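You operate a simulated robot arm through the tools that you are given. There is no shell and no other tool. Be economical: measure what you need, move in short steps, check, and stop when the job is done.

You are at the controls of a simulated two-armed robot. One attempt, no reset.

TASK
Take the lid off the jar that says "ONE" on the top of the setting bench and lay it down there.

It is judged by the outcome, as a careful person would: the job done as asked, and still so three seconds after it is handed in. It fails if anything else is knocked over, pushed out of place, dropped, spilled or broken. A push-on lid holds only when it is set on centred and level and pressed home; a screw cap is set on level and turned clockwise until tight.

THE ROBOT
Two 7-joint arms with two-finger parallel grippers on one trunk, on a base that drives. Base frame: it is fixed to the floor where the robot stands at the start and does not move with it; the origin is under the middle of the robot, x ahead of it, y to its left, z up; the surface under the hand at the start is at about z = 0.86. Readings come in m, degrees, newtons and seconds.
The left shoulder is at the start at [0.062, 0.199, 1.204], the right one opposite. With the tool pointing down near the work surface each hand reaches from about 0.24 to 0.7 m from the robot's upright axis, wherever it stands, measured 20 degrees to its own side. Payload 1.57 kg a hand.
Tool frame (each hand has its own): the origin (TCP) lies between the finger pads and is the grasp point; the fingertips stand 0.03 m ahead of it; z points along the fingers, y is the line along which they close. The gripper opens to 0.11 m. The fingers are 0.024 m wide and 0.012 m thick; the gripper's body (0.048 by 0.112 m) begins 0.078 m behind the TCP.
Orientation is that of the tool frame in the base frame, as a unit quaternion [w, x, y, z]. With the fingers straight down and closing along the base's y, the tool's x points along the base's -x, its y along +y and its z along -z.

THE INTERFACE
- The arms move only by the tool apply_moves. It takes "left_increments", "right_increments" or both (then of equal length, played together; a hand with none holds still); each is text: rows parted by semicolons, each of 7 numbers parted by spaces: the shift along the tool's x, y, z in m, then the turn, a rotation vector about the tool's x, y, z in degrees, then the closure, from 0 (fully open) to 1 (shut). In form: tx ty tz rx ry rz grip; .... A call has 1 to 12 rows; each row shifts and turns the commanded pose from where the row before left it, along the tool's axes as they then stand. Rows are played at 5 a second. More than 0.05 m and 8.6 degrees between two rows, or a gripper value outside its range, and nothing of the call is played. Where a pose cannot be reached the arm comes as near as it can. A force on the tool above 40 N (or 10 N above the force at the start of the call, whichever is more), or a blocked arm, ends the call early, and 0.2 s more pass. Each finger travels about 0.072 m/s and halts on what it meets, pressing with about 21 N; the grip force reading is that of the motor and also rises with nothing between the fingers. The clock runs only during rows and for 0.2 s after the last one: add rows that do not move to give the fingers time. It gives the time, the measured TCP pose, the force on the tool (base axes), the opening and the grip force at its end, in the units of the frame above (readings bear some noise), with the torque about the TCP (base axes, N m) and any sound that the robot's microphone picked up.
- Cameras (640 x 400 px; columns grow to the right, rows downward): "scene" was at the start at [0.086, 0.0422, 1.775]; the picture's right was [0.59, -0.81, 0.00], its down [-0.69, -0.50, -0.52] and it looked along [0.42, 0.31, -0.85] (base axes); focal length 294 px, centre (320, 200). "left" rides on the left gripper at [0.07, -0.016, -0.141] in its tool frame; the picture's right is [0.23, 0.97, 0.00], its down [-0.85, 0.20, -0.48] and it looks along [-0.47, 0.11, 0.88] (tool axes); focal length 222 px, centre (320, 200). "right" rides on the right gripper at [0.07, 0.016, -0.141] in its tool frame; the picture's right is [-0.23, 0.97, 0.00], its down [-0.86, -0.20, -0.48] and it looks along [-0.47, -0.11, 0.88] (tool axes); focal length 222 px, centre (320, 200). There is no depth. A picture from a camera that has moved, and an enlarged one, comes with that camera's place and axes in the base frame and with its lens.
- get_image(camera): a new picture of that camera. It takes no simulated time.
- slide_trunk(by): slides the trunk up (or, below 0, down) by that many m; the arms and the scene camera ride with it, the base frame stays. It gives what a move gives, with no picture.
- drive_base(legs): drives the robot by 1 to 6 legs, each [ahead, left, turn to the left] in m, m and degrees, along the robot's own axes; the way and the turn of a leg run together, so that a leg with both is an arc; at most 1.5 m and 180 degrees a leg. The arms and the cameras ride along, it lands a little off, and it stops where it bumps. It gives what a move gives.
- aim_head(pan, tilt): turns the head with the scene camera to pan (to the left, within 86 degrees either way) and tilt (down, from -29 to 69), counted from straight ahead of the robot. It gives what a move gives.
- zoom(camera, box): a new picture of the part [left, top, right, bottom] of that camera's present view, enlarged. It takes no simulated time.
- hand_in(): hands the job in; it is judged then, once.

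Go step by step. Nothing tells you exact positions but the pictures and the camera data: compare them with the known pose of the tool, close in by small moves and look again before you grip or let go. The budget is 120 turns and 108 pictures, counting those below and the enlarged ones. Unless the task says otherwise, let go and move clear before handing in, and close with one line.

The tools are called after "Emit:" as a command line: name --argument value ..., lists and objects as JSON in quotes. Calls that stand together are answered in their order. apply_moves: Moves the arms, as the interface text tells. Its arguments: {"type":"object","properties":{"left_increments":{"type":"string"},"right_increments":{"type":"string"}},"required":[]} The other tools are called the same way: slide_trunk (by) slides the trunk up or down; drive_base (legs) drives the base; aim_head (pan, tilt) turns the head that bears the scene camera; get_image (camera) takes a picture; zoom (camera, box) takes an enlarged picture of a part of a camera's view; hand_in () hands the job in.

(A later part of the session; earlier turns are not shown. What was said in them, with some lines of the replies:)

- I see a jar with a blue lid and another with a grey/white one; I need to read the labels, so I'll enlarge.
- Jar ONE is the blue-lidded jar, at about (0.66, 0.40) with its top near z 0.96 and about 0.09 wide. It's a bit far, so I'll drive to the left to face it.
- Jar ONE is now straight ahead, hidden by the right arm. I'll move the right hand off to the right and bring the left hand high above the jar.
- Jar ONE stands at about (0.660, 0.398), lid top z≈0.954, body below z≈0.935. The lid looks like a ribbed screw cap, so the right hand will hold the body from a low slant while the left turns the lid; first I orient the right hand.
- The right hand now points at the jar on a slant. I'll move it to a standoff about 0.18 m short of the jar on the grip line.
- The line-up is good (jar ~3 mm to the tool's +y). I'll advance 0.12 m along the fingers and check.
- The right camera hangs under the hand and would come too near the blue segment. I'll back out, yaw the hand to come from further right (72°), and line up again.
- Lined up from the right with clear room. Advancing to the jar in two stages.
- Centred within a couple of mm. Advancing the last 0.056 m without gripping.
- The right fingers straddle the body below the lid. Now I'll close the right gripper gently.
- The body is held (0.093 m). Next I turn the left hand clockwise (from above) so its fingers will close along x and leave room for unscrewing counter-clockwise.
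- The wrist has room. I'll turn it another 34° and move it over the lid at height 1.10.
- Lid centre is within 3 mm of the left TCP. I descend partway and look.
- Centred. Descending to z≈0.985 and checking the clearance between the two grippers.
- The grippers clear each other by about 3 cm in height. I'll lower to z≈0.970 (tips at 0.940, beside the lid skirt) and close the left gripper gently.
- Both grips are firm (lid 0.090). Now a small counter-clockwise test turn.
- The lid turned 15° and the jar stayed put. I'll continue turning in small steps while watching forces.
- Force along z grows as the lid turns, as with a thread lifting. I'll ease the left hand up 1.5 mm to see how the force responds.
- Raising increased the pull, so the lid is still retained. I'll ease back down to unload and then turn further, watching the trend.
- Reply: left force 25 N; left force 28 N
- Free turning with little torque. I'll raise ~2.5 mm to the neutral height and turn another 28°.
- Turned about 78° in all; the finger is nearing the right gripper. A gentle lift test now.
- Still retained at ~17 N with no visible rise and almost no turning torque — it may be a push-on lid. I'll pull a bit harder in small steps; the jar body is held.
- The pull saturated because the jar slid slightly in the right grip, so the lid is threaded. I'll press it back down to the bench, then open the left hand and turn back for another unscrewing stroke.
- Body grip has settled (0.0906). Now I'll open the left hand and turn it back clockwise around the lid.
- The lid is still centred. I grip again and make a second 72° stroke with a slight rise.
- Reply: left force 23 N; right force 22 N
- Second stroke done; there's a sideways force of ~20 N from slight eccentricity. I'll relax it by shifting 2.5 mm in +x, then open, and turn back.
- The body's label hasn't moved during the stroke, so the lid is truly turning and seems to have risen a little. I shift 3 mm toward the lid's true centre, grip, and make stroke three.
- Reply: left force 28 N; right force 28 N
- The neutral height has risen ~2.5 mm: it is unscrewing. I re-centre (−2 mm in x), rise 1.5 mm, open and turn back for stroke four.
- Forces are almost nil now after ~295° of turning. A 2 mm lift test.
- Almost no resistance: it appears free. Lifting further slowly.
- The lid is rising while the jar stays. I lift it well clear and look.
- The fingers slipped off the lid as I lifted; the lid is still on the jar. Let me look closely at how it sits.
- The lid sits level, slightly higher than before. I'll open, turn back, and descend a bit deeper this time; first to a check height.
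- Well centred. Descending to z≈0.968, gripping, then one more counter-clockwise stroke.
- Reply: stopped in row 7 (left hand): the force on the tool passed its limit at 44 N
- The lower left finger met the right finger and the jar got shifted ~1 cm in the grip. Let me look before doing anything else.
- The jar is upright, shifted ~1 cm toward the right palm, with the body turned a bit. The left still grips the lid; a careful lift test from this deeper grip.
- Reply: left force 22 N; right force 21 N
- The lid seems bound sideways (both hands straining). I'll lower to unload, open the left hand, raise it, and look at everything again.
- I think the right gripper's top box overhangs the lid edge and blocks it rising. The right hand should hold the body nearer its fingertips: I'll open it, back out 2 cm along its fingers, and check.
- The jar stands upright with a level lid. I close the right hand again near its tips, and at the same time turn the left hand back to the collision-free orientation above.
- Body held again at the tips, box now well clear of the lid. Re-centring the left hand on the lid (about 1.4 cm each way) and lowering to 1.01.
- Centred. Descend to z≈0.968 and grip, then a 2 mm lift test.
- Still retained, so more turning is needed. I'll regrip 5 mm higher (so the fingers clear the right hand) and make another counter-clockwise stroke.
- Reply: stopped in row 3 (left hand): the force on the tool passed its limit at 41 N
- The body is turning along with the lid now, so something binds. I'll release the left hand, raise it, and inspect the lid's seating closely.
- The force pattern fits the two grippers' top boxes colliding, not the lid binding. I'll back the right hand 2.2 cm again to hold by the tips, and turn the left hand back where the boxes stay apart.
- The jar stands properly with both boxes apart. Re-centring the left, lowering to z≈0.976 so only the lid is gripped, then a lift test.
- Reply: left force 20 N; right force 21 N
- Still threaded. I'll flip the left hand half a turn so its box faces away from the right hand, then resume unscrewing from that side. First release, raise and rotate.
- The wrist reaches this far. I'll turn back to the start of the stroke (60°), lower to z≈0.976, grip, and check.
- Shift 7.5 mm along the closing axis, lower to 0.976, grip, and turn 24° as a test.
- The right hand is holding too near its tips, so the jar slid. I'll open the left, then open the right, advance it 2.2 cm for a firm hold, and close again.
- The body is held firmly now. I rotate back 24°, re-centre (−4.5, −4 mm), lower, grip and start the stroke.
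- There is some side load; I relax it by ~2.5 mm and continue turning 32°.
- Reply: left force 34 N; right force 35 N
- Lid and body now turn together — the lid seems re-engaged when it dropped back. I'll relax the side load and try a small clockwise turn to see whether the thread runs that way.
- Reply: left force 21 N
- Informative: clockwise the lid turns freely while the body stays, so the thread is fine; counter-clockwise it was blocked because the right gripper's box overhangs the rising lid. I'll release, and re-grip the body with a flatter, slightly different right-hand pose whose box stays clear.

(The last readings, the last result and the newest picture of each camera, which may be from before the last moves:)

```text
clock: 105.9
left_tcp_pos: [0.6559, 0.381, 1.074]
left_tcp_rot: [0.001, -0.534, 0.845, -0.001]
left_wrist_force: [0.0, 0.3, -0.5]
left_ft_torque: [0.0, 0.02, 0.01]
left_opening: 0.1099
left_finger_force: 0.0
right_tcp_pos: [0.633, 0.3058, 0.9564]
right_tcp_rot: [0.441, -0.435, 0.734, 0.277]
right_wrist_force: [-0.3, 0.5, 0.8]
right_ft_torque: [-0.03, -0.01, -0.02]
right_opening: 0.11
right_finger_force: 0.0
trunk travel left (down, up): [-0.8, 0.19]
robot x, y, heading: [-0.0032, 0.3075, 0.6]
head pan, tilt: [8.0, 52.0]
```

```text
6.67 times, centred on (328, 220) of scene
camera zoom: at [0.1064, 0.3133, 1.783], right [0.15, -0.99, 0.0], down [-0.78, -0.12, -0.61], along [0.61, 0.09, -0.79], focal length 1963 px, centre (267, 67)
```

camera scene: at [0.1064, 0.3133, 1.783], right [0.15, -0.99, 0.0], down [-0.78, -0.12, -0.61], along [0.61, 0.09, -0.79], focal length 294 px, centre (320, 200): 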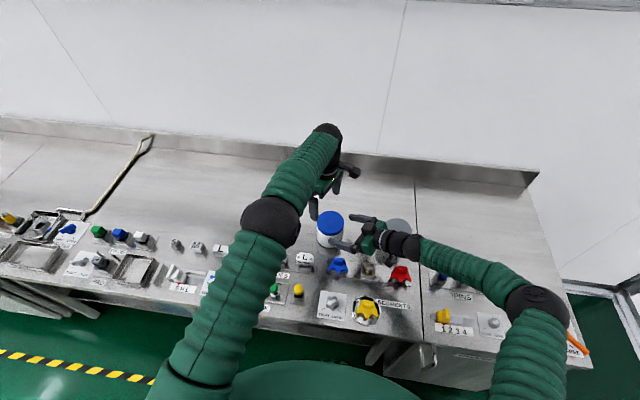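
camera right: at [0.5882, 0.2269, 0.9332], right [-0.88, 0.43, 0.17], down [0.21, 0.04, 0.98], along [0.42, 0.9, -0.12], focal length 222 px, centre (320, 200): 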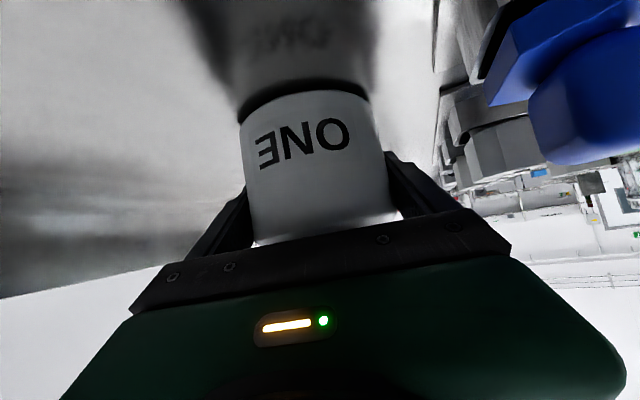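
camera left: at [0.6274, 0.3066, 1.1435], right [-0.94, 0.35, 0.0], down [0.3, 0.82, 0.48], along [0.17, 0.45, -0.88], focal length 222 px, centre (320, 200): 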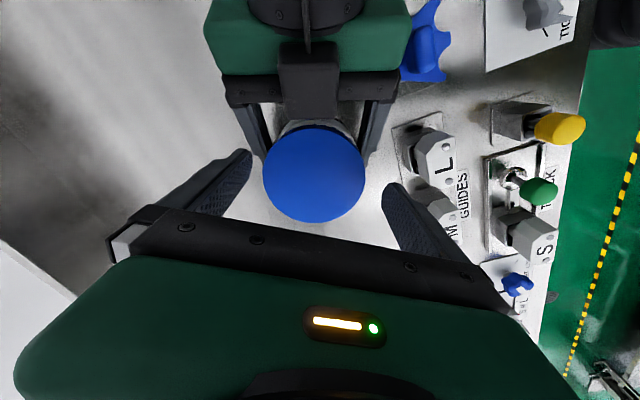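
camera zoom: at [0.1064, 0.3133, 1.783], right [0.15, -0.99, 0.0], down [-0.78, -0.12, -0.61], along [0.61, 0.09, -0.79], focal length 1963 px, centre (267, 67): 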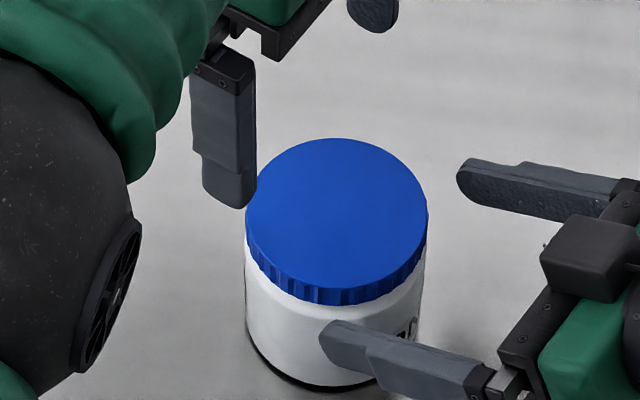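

Jar ONE stands upright at about (0.656, 0.361). I align the right hand to the new grip line and advance, staying open.

Emit:
apply_moves --right_increments "0.012 0.0022 0.0006 0 0 0 0;0.012 0.0022 0.0006 0 0 0 0;0 0 0 0 0 0 0;0 0 0.025 0 0 0 0;0 0 0.025 0 0 0 0;0 0 0.02 0 0 0 0;0 0 0 0 0 0 0"

Emit:
zoom --camera "scene" --box '[280, 190, 376, 250]'

```text
clock: 107.5
left_tcp_pos: [0.6566, 0.3814, 1.0741]
left_tcp_rot: [0.001, -0.535, 0.845, -0.002]
left_wrist_force: [-0.8, 0.4, 0.2]
left_ft_torque: [-0.01, 0.01, 0.0]
left_opening: 0.1101
left_finger_force: 0.1
right_tcp_pos: [0.6493, 0.3557, 0.9]
right_tcp_rot: [0.44, -0.435, 0.736, 0.276]
right_wrist_force: [-0.3, 0.1, -0.8]
right_ft_torque: [0.0, -0.01, -0.01]
right_opening: 0.1101
right_finger_force: 0.0
trunk travel left (down, up): [-0.8, 0.19]
robot x, y, heading: [-0.0033, 0.3053, 0.6]
head pan, tilt: [8.0, 52.0]
```

```text
6.67 times, centred on (328, 220) of scene
camera zoom: at [0.1063, 0.314, 1.7831], right [0.15, -0.99, 0.0], down [-0.78, -0.12, -0.61], along [0.61, 0.09, -0.79], focal length 1963 px, centre (267, 67)
```

zoom: 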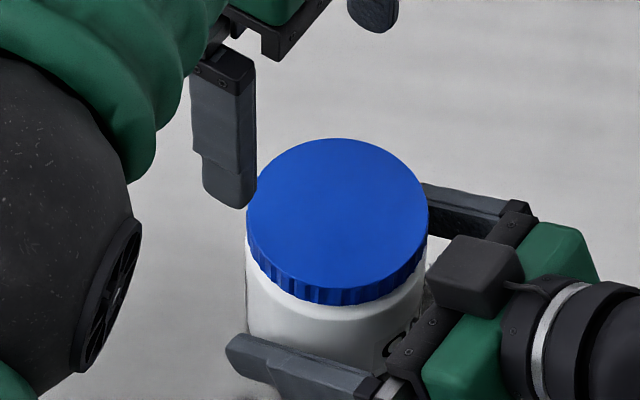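

Good fit with the box beside rather than over the lid. Closing the right hand gently, while moving the left over the lid.

Emit:
apply_moves --right_increments "0 -0.003 0 0 0 0 0;0 0 0 0 0 0 0.08;0 0 0 0 0 0 0.12;0 0 0 0 0 0 0.16;0 0 0 0 0 0 0.2;0 0 0 0 0 0 0.3;0 0 0 0 0 0 0.6;0 0 0 0 0 0 1;0 0 0 0 0 0 1" --left_increments "0 0 0 0 0 8 0;0 0 0 0 0 8 0;0 0 0 0 0 8 0;0 0 0 0 0 4 0;0.009 -0.009 0.02 0 0 0 0;0 0 0.025 0 0 0 0;0 0 0 0 0 0 0;0 0 0 0 0 0 0;0 0 0 0 0 0 0"

Emit:
get_image --camera "left"

```text
clock: 109.5
left_tcp_pos: [0.6519, 0.3656, 1.0293]
left_tcp_rot: [0.0, -0.313, 0.95, -0.001]
left_wrist_force: [-1.2, 0.2, -0.1]
left_ft_torque: [-0.04, -0.03, -0.01]
left_opening: 0.11
left_finger_force: 0.1
right_tcp_pos: [0.6552, 0.3533, 0.9017]
right_tcp_rot: [0.441, -0.434, 0.735, 0.276]
right_wrist_force: [1.3, 0.2, 0.7]
right_ft_torque: [-0.05, -0.13, -0.01]
right_opening: 0.0928
right_finger_force: 20.8
trunk travel left (down, up): [-0.8, 0.19]
robot x, y, heading: [-0.0004, 0.3033, 0.8]
head pan, tilt: [8.0, 52.0]
```

```text
11 pictures are left
camera left: at [0.6057, 0.31, 1.1718], right [-0.76, 0.65, 0.0], down [0.57, 0.67, 0.48], along [0.31, 0.36, -0.88], focal length 222 px, centre (320, 200)
```

left: 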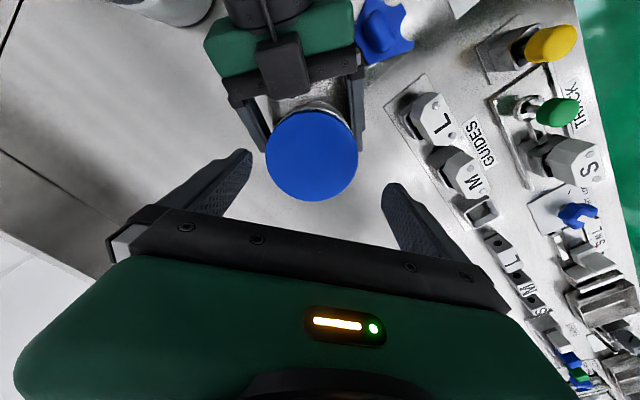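

The box is clear now. Shift −7 mm along the closing axis, lower to 0.976, grip, and turn counter-clockwise 24°.

Emit:
apply_moves --left_increments "0 -0.007 0.02 0 0 0 0;0 0 0.02 0 0 0 0;0 0 0.013 0 0 0 0;0 0 0 0 0 0 0;0 0 0 0 0 0 0.15;0 0 0 0 0 0 0.4;0 0 0 0 0 0 1;0 0 0 0 0 0 1"

```text
clock: 111.3
left_tcp_pos: [0.6561, 0.3603, 0.977]
left_tcp_rot: [0.0, -0.315, 0.949, 0.001]
left_wrist_force: [-1.6, 1.7, 0.9]
left_ft_torque: [0.17, 0.16, 0.01]
left_opening: 0.0897
left_finger_force: 21.3
right_tcp_pos: [0.6544, 0.3544, 0.9011]
right_tcp_rot: [0.442, -0.434, 0.735, 0.275]
right_wrist_force: [1.2, -2.5, 0.9]
right_ft_torque: [-0.13, -0.24, -0.04]
right_opening: 0.0924
right_finger_force: 21.0
trunk travel left (down, up): [-0.8, 0.19]
robot x, y, heading: [-0.0031, 0.3039, 0.6]
head pan, tilt: [8.0, 52.0]
```

The grip is well centred with small forces. Turning 24° counter-clockwise.

Emit:
apply_moves --left_increments "0 0 -0.0001 0 0 -8 1;0 0 -0.0001 0 0 -8 1;0 0 -0.0001 0 0 -8 1;0 0 0 0 0 0 1"

```text
clock: 112.3
left_tcp_pos: [0.6568, 0.3588, 0.976]
left_tcp_rot: [0.0, -0.505, 0.863, 0.0]
left_wrist_force: [-0.4, -0.3, -0.7]
left_ft_torque: [0.02, -0.01, -0.01]
left_opening: 0.0893
left_finger_force: 20.7
right_tcp_pos: [0.6541, 0.3546, 0.9008]
right_tcp_rot: [0.441, -0.435, 0.735, 0.277]
right_wrist_force: [-0.7, 0.1, 2.3]
right_ft_torque: [-0.09, -0.13, -0.03]
right_opening: 0.0927
right_finger_force: 21.0
trunk travel left (down, up): [-0.8, 0.19]
robot x, y, heading: [-0.0014, 0.3058, 0.6]
head pan, tilt: [8.0, 52.0]
```

Forces are practically nil, as when it came free before. Lift test of 3 mm.

Emit:
apply_moves --left_increments "0 0 -0.001 0 0 0 1;0 0 -0.001 0 0 0 1;0 0 -0.001 0 0 0 1;0 0 0 0 0 0 1"

Emit:
zoom --camera "scene" --box '[280, 190, 376, 250]'

```text
clock: 113.3
left_tcp_pos: [0.6574, 0.3607, 0.9793]
left_tcp_rot: [0.0, -0.504, 0.864, -0.001]
left_wrist_force: [-0.9, 0.3, -0.3]
left_ft_torque: [-0.03, 0.03, -0.02]
left_opening: 0.0895
left_finger_force: 21.2
right_tcp_pos: [0.6535, 0.3546, 0.901]
right_tcp_rot: [0.441, -0.434, 0.735, 0.276]
right_wrist_force: [-0.8, 1.0, 2.9]
right_ft_torque: [0.01, -0.13, 0.01]
right_opening: 0.0921
right_finger_force: 21.2
trunk travel left (down, up): [-0.8, 0.19]
robot x, y, heading: [-0.0013, 0.3043, 0.7]
head pan, tilt: [8.0, 52.0]
```

```text
6.67 times, centred on (328, 220) of scene
camera zoom: at [0.1054, 0.3143, 1.7831], right [0.15, -0.99, 0.0], down [-0.78, -0.12, -0.61], along [0.61, 0.09, -0.79], focal length 1963 px, centre (267, 67)
```

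zoom: 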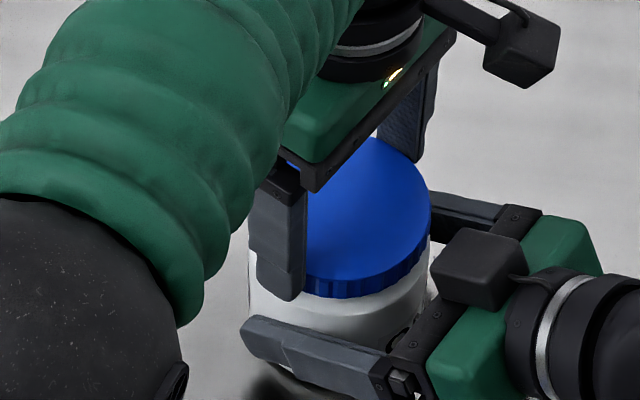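

The lid is free. Lifting slowly 3 cm and checking the grip.

Emit:
apply_moves --left_increments "0 0 -0.003 0 0 0 1;0 0 -0.003 0 0 0 1;0 0 -0.004 0 0 0 1;0 0 -0.005 0 0 0 1;0 0 -0.005 0 0 0 1;0 0 -0.005 0 0 0 1;0 0 -0.005 0 0 0 1;0 0 0 0 0 0 1"

Emit:
zoom --camera "scene" --box '[280, 180, 376, 240]'

```text
clock: 115.1
left_tcp_pos: [0.6582, 0.3596, 1.0099]
left_tcp_rot: [0.001, -0.504, 0.864, -0.001]
left_wrist_force: [-1.0, -0.6, -0.2]
left_ft_torque: [-0.01, 0.0, 0.01]
left_opening: 0.0894
left_finger_force: 20.5
right_tcp_pos: [0.6537, 0.3535, 0.9008]
right_tcp_rot: [0.441, -0.435, 0.735, 0.277]
right_wrist_force: [-0.3, 0.0, 3.8]
right_ft_torque: [-0.06, -0.16, 0.03]
right_opening: 0.0924
right_finger_force: 21.2
trunk travel left (down, up): [-0.8, 0.19]
robot x, y, heading: [-0.0031, 0.3012, 0.4]
head pan, tilt: [8.0, 52.0]
```

```text
6.67 times, centred on (328, 210) of scene
camera zoom: at [0.1054, 0.3141, 1.7831], right [0.15, -0.99, 0.0], down [-0.78, -0.12, -0.61], along [0.61, 0.09, -0.79], focal length 1963 px, centre (267, 133)
```

zoom: 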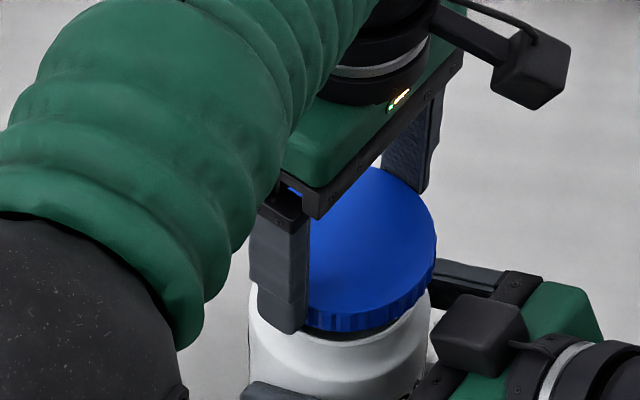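

The lid is off and held. I raise it further and carry it left to the empty bench area at about (0.68, 0.55).

Emit:
apply_moves --left_increments "0 0 -0.02 0 0 0 1;0 0 -0.03 0 0 0 1;0 0 -0.02 0 0 0 1;-0.0292 0.0127 0 0 0 0 1;-0.0292 0.0127 0 0 0 0 1;-0.0292 0.0127 0 0 0 0 1;-0.0292 0.0127 0 0 0 0 1;-0.0292 0.0127 0 0 0 0 1;-0.0292 0.0127 0 0 0 0 1;0 0 0 0 0 0 1"

Emit:
get_image --camera "scene"

```text
clock: 117.3
left_tcp_pos: [0.6771, 0.5537, 1.0805]
left_tcp_rot: [0.001, -0.505, 0.863, -0.002]
left_wrist_force: [-0.2, 0.3, 0.3]
left_ft_torque: [-0.01, -0.01, 0.0]
left_opening: 0.0892
left_finger_force: 20.8
right_tcp_pos: [0.6544, 0.3549, 0.9007]
right_tcp_rot: [0.442, -0.435, 0.735, 0.276]
right_wrist_force: [0.8, 0.6, 4.4]
right_ft_torque: [-0.03, -0.34, 0.0]
right_opening: 0.0923
right_finger_force: 20.7
trunk travel left (down, up): [-0.8, 0.19]
robot x, y, heading: [-0.0015, 0.3037, 0.5]
head pan, tilt: [8.0, 52.0]
```

```text
8 pictures are left
camera scene: at [0.1057, 0.3153, 1.7831], right [0.15, -0.99, 0.0], down [-0.78, -0.12, -0.61], along [0.61, 0.09, -0.79], focal length 294 px, centre (320, 200)
```

scene: 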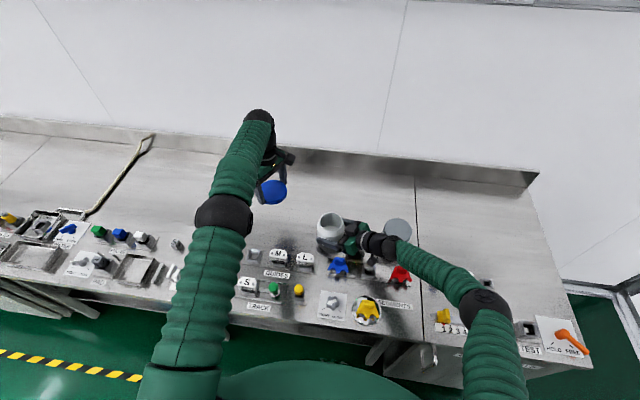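

The jar is open and the lid is over clear bench. Lowering to about z 0.912.

Emit:
apply_moves --left_increments "0 0 0.035 0 0 0 1;0 0 0.035 0 0 0 1;0 0 0.035 0 0 0 1;0 0 0.035 0 0 0 1;0 0 0.02 0 0 0 1;0 0 0.008 0 0 0 1;0 0 0 0 0 0 1"

Emit:
get_image --camera "left"

Emit:
apply_moves --left_increments "0 0 0.003 0 0 0 1;0 0 0.003 0 0 0 1;0 0 0.002 0 0 0 1;0 0 0 0 0 0 1"

```text
clock: 118.9
left_tcp_pos: [0.6643, 0.5495, 0.9134]
left_tcp_rot: [0.001, -0.504, 0.864, -0.001]
left_wrist_force: [0.0, 0.2, -0.9]
left_ft_torque: [0.0, 0.03, -0.02]
left_opening: 0.0892
left_finger_force: 21.2
left hand out of reach, approached as far as the arm can: row 3, 4, 6
right_tcp_pos: [0.6528, 0.3543, 0.9014]
right_tcp_rot: [0.441, -0.435, 0.735, 0.275]
right_wrist_force: [-1.6, -0.2, 5.7]
right_ft_torque: [-0.05, -0.23, -0.05]
right_opening: 0.0923
right_finger_force: 21.3
trunk travel left (down, up): [-0.8, 0.19]
robot x, y, heading: [-0.0044, 0.3032, 0.5]
head pan, tilt: [8.0, 52.0]
```

```text
7 pictures are left
camera left: at [0.6442, 0.4801, 1.0564], right [-0.96, 0.28, 0.0], down [0.24, 0.84, 0.48], along [0.14, 0.46, -0.88], focal length 222 px, centre (320, 200)
```

left: 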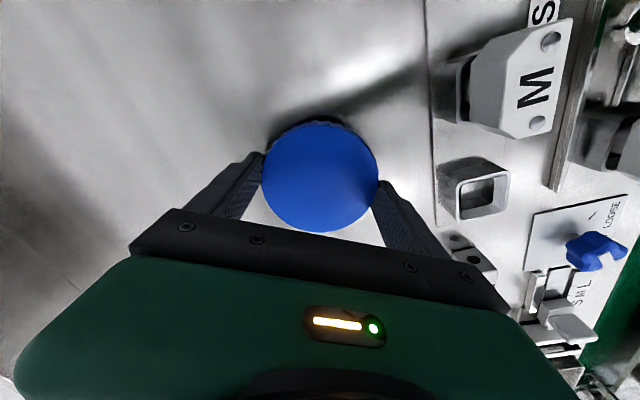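

```text
clock: 119.9
left_tcp_pos: [0.6629, 0.5493, 0.9068]
left_tcp_rot: [0.001, -0.504, 0.864, 0.0]
left_wrist_force: [0.6, 0.0, 0.2]
left_ft_torque: [-0.04, 0.0, 0.0]
left_opening: 0.0895
left_finger_force: 21.3
right_tcp_pos: [0.6538, 0.3546, 0.9021]
right_tcp_rot: [0.441, -0.435, 0.736, 0.275]
right_wrist_force: [-1.0, 0.9, 4.8]
right_ft_torque: [-0.03, -0.25, 0.02]
right_opening: 0.0924
right_finger_force: 21.2
trunk travel left (down, up): [-0.8, 0.19]
robot x, y, heading: [0.0013, 0.3087, 0.6]
head pan, tilt: [8.0, 52.0]
```

At the edge of reach but fine; I bring it 1 cm nearer and lower in small steps until the bench is felt.

Emit:
apply_moves --left_increments "0.005 0.0087 0 0 0 0 1;0 0 0.003 0 0 0 1;0 0 0.003 0 0 0 1;0 0 0.002 0 0 0 1;0 0 0 0 0 0 1"

Emit:
apply_moves --left_increments "0 0 0.002 0 0 0 1;0 0 0 0 0 0 1"

Emit:
apply_moves --left_increments "0 0 0.002 0 0 0 1;0 0 0 0 0 0 1"

```text
clock: 121.1
left_tcp_pos: [0.6539, 0.5501, 0.8987]
left_tcp_rot: [0.001, -0.504, 0.863, 0.0]
left_wrist_force: [0.0, 0.8, 0.4]
left_ft_torque: [0.01, -0.02, 0.0]
left_opening: 0.0894
left_finger_force: 21.3
right_tcp_pos: [0.6538, 0.3546, 0.9022]
right_tcp_rot: [0.44, -0.436, 0.735, 0.276]
right_wrist_force: [-1.1, 0.6, 4.6]
right_ft_torque: [-0.11, -0.27, -0.04]
right_opening: 0.0922
right_finger_force: 21.0
trunk travel left (down, up): [-0.8, 0.19]
robot x, y, heading: [-0.0025, 0.3026, 0.8]
head pan, tilt: [8.0, 52.0]
```

```text
clock: 121.7
left_tcp_pos: [0.6535, 0.5481, 0.8963]
left_tcp_rot: [0.001, -0.505, 0.863, -0.001]
left_wrist_force: [-0.8, -0.5, 0.2]
left_ft_torque: [0.02, -0.01, -0.01]
left_opening: 0.0898
left_finger_force: 20.9
right_tcp_pos: [0.6535, 0.3541, 0.9013]
right_tcp_rot: [0.442, -0.435, 0.735, 0.276]
right_wrist_force: [0.2, -0.9, 5.7]
right_ft_torque: [-0.1, -0.25, -0.02]
right_opening: 0.092
right_finger_force: 21.0
trunk travel left (down, up): [-0.8, 0.19]
robot x, y, heading: [-0.0013, 0.3006, 0.6]
head pan, tilt: [8.0, 52.0]
```

```text
clock: 122.3
left_tcp_pos: [0.6534, 0.5502, 0.8965]
left_tcp_rot: [0.0, -0.504, 0.864, -0.002]
left_wrist_force: [0.1, -0.6, -0.3]
left_ft_torque: [0.0, 0.0, -0.06]
left_opening: 0.0893
left_finger_force: 21.4
right_tcp_pos: [0.6537, 0.354, 0.9005]
right_tcp_rot: [0.441, -0.435, 0.734, 0.276]
right_wrist_force: [0.0, 0.2, 5.4]
right_ft_torque: [-0.07, -0.27, -0.02]
right_opening: 0.0921
right_finger_force: 21.3
trunk travel left (down, up): [-0.8, 0.19]
robot x, y, heading: [-0.0026, 0.2996, 0.8]
head pan, tilt: [8.0, 52.0]
```

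Still no contact; continuing down in 2 mm steps.

Emit:
apply_moves --left_increments "0 0 0.002 0 0 0 1;0 0 0 0 0 0 1"

Emit:
apply_moves --left_increments "0 0 0.0015 0 0 0 1;0 0 0 0 0 0 1"

Emit:
apply_moves --left_increments "0 0 0.0015 0 0 0 1;0 0 0 0 0 0 1"

```text
clock: 122.9
left_tcp_pos: [0.6539, 0.5488, 0.8917]
left_tcp_rot: [0.0, -0.505, 0.863, -0.001]
left_wrist_force: [0.8, 0.4, -0.5]
left_ft_torque: [-0.04, -0.01, -0.01]
left_opening: 0.0894
left_finger_force: 20.5
right_tcp_pos: [0.6538, 0.354, 0.9009]
right_tcp_rot: [0.441, -0.436, 0.735, 0.276]
right_wrist_force: [0.2, -0.9, 6.5]
right_ft_torque: [-0.09, -0.27, -0.01]
right_opening: 0.0922
right_finger_force: 20.6
trunk travel left (down, up): [-0.8, 0.19]
robot x, y, heading: [-0.0014, 0.3074, 0.8]
head pan, tilt: [8.0, 52.0]
```

```text
clock: 123.5
left_tcp_pos: [0.654, 0.548, 0.8929]
left_tcp_rot: [0.001, -0.505, 0.863, -0.002]
left_wrist_force: [0.1, 0.7, 6.5]
left_ft_torque: [0.07, -0.24, 0.07]
left_opening: 0.0898
left_finger_force: 20.5
right_tcp_pos: [0.6542, 0.3542, 0.9009]
right_tcp_rot: [0.44, -0.436, 0.735, 0.276]
right_wrist_force: [-0.3, -0.8, 3.2]
right_ft_torque: [-0.05, -0.17, -0.03]
right_opening: 0.0922
right_finger_force: 20.9
trunk travel left (down, up): [-0.8, 0.19]
robot x, y, heading: [-0.0005, 0.3057, 0.5]
head pan, tilt: [8.0, 52.0]
```

```text
clock: 124.1
left_tcp_pos: [0.6531, 0.5492, 0.8917]
left_tcp_rot: [0.003, -0.505, 0.863, -0.001]
left_wrist_force: [2.0, 1.7, 18.1]
left_ft_torque: [0.01, 0.1, 0.02]
left_opening: 0.0899
left_finger_force: 21.0
right_tcp_pos: [0.6522, 0.3549, 0.9015]
right_tcp_rot: [0.441, -0.436, 0.734, 0.276]
right_wrist_force: [0.0, -0.6, -0.3]
right_ft_torque: [-0.03, 0.01, 0.01]
right_opening: 0.0922
right_finger_force: 21.1
trunk travel left (down, up): [-0.8, 0.19]
robot x, y, heading: [-0.0035, 0.3015, 0.6]
head pan, tilt: [8.0, 52.0]
```

The lid rests on the bench. I ease off, open the left hand, and rise clear.

Emit:
apply_moves --left_increments "0 0 -0.0015 0 0 0 1;0 0 0 0 0 0 0.15;0 0 0 0 0 0 0;0 0 0 0 0 0 0;0 0 -0.01 0 0 0 0;0 0 -0.03 0 0 0 0;0 0 -0.04 0 0 0 0;0 0 -0.04 0 0 0 0;0 0 -0.04 0 0 0 0;0 0 0 0 0 0 0"

Emit:
zoom --camera "scene" --box '[230, 180, 390, 280]'

```text
clock: 126.3
left_tcp_pos: [0.6526, 0.5471, 1.0499]
left_tcp_rot: [0.001, -0.505, 0.863, 0.0]
left_wrist_force: [-0.5, 0.4, -1.1]
left_ft_torque: [0.0, 0.0, -0.01]
left_opening: 0.1103
left_finger_force: 0.0
right_tcp_pos: [0.6537, 0.3545, 0.9013]
right_tcp_rot: [0.44, -0.436, 0.735, 0.277]
right_wrist_force: [-0.2, -1.3, 6.6]
right_ft_torque: [-0.12, -0.28, -0.04]
right_opening: 0.0919
right_finger_force: 20.6
trunk travel left (down, up): [-0.8, 0.19]
robot x, y, heading: [-0.0044, 0.3054, 0.7]
head pan, tilt: [8.0, 52.0]
```

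```text
4.00 times, centred on (310, 230) of scene
camera zoom: at [0.1045, 0.3147, 1.7832], right [0.15, -0.99, 0.0], down [-0.78, -0.12, -0.61], along [0.61, 0.09, -0.79], focal length 1178 px, centre (360, 80)
```

zoom: 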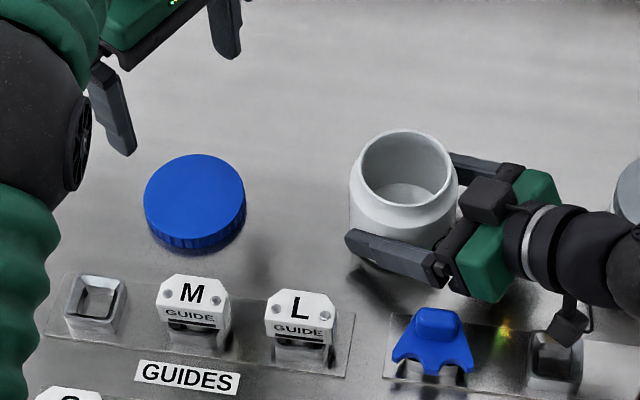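

The lid lies flat and the jar is upright and open. The jar got shifted ~3.5 cm during the job, so I slide it gently back 3 cm to the left while it's still held.

Emit:
apply_moves --right_increments "-0.002 0.0023 0.004 0 0 0 1;-0.002 0.0023 0.004 0 0 0 1;-0.002 0.0023 0.004 0 0 0 1;-0.002 0.0023 0.004 0 0 0 1;-0.002 0.0023 0.004 0 0 0 1;-0.002 0.0023 0.004 0 0 0 1;0 0 0 0 0 0 1"

Emit:
zoom --camera "scene" --box '[230, 180, 390, 280]'

```text
clock: 127.9
left_tcp_pos: [0.6535, 0.5472, 1.0501]
left_tcp_rot: [0.001, -0.504, 0.863, -0.001]
left_wrist_force: [1.2, -0.6, 0.1]
left_ft_torque: [0.01, 0.0, 0.01]
left_opening: 0.1101
left_finger_force: 0.0
right_tcp_pos: [0.6552, 0.3853, 0.9014]
right_tcp_rot: [0.44, -0.435, 0.736, 0.276]
right_wrist_force: [0.1, -1.2, 3.4]
right_ft_torque: [-0.12, -0.21, -0.05]
right_opening: 0.092
right_finger_force: 21.0
trunk travel left (down, up): [-0.8, 0.19]
robot x, y, heading: [-0.0007, 0.3055, 0.7]
head pan, tilt: [8.0, 52.0]
```

```text
4.00 times, centred on (310, 230) of scene
camera zoom: at [0.1052, 0.3146, 1.7831], right [0.15, -0.99, 0.0], down [-0.78, -0.12, -0.61], along [0.61, 0.09, -0.79], focal length 1178 px, centre (360, 80)
```

zoom: 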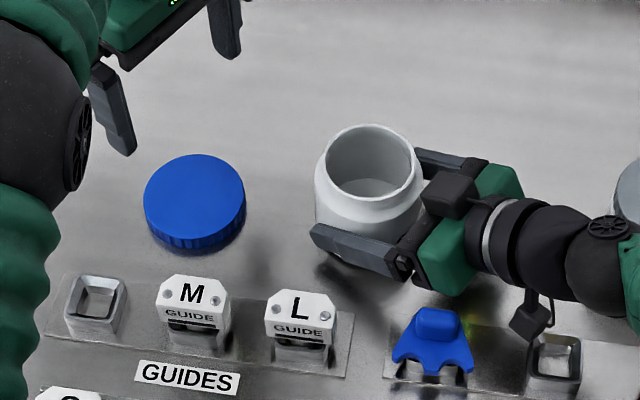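

Now I open the right hand slowly, and back it out along the approach line and up.

Emit:
apply_moves --right_increments "0 0 0 0 0 0 0.16;0 0 0 0 0 0 0.1;0 0 0 0 0 0 0;0 0 0 0 0 0 0;0 0 -0.015 0 0 0 0;0 0 -0.025 0 0 0 0;0 0 -0.03 0 0 0 0;-0.0266 0.0007 -0.0137 0 0 0 0;-0.0266 0.0007 -0.0137 0 0 0 0;-0.0266 0.0007 -0.0137 0 0 0 0;0 0 -0.03 0 0 0 0;0 0 0 0 0 0 0"

Emit:
get_image --camera "scene"

Emit:
zoom --camera "scene" --box '[230, 180, 430, 305]'

```text
clock: 130.5
left_tcp_pos: [0.6527, 0.5462, 1.0491]
left_tcp_rot: [0.001, -0.505, 0.863, 0.0]
left_wrist_force: [-0.7, -0.4, 0.2]
left_ft_torque: [0.0, 0.0, 0.0]
left_opening: 0.1099
left_finger_force: 0.1
right_tcp_pos: [0.614, 0.3079, 1.0379]
right_tcp_rot: [0.441, -0.434, 0.735, 0.277]
right_wrist_force: [-0.7, -0.3, 0.0]
right_ft_torque: [0.01, 0.0, 0.0]
right_opening: 0.11
right_finger_force: 0.1
trunk travel left (down, up): [-0.8, 0.19]
robot x, y, heading: [0.0012, 0.3014, 0.4]
head pan, tilt: [8.0, 52.0]
```

```text
4 pictures are left
camera scene: at [0.1063, 0.3127, 1.783], right [0.15, -0.99, 0.0], down [-0.78, -0.12, -0.61], along [0.61, 0.09, -0.79], focal length 294 px, centre (320, 200)
```

scene: 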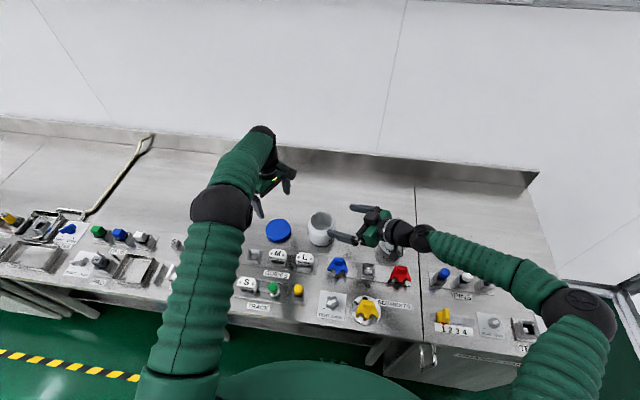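

```text
3.20 times, centred on (330, 242) of scene
camera zoom: at [0.1063, 0.3127, 1.783], right [0.15, -0.99, 0.0], down [-0.78, -0.12, -0.61], along [0.61, 0.09, -0.79], focal length 942 px, centre (288, 64)
```

zoom: 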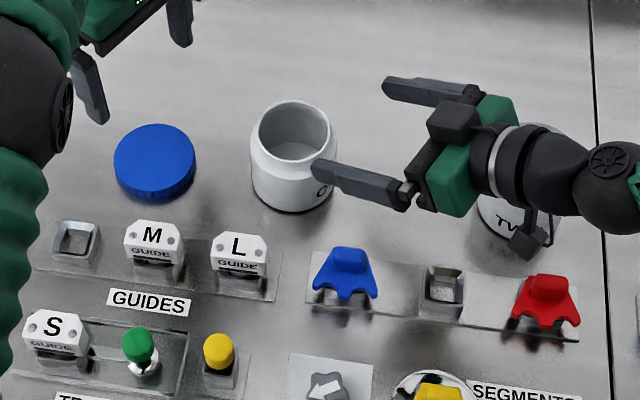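

The lid lies flat on the bench, jar ONE stands open and upright near its original spot, the other items I can see are in place, and both hands are clear. Handing in.

Emit:
hand_in

```text
The job is handed in.
```

The lid of jar ONE is unscrewed and lying flat on the setting bench, and the job is handed in; the open jar got pushed about 4 cm during the work, and I slid it back to within about 1 cm of where it stood, though turned round from where its label faced.
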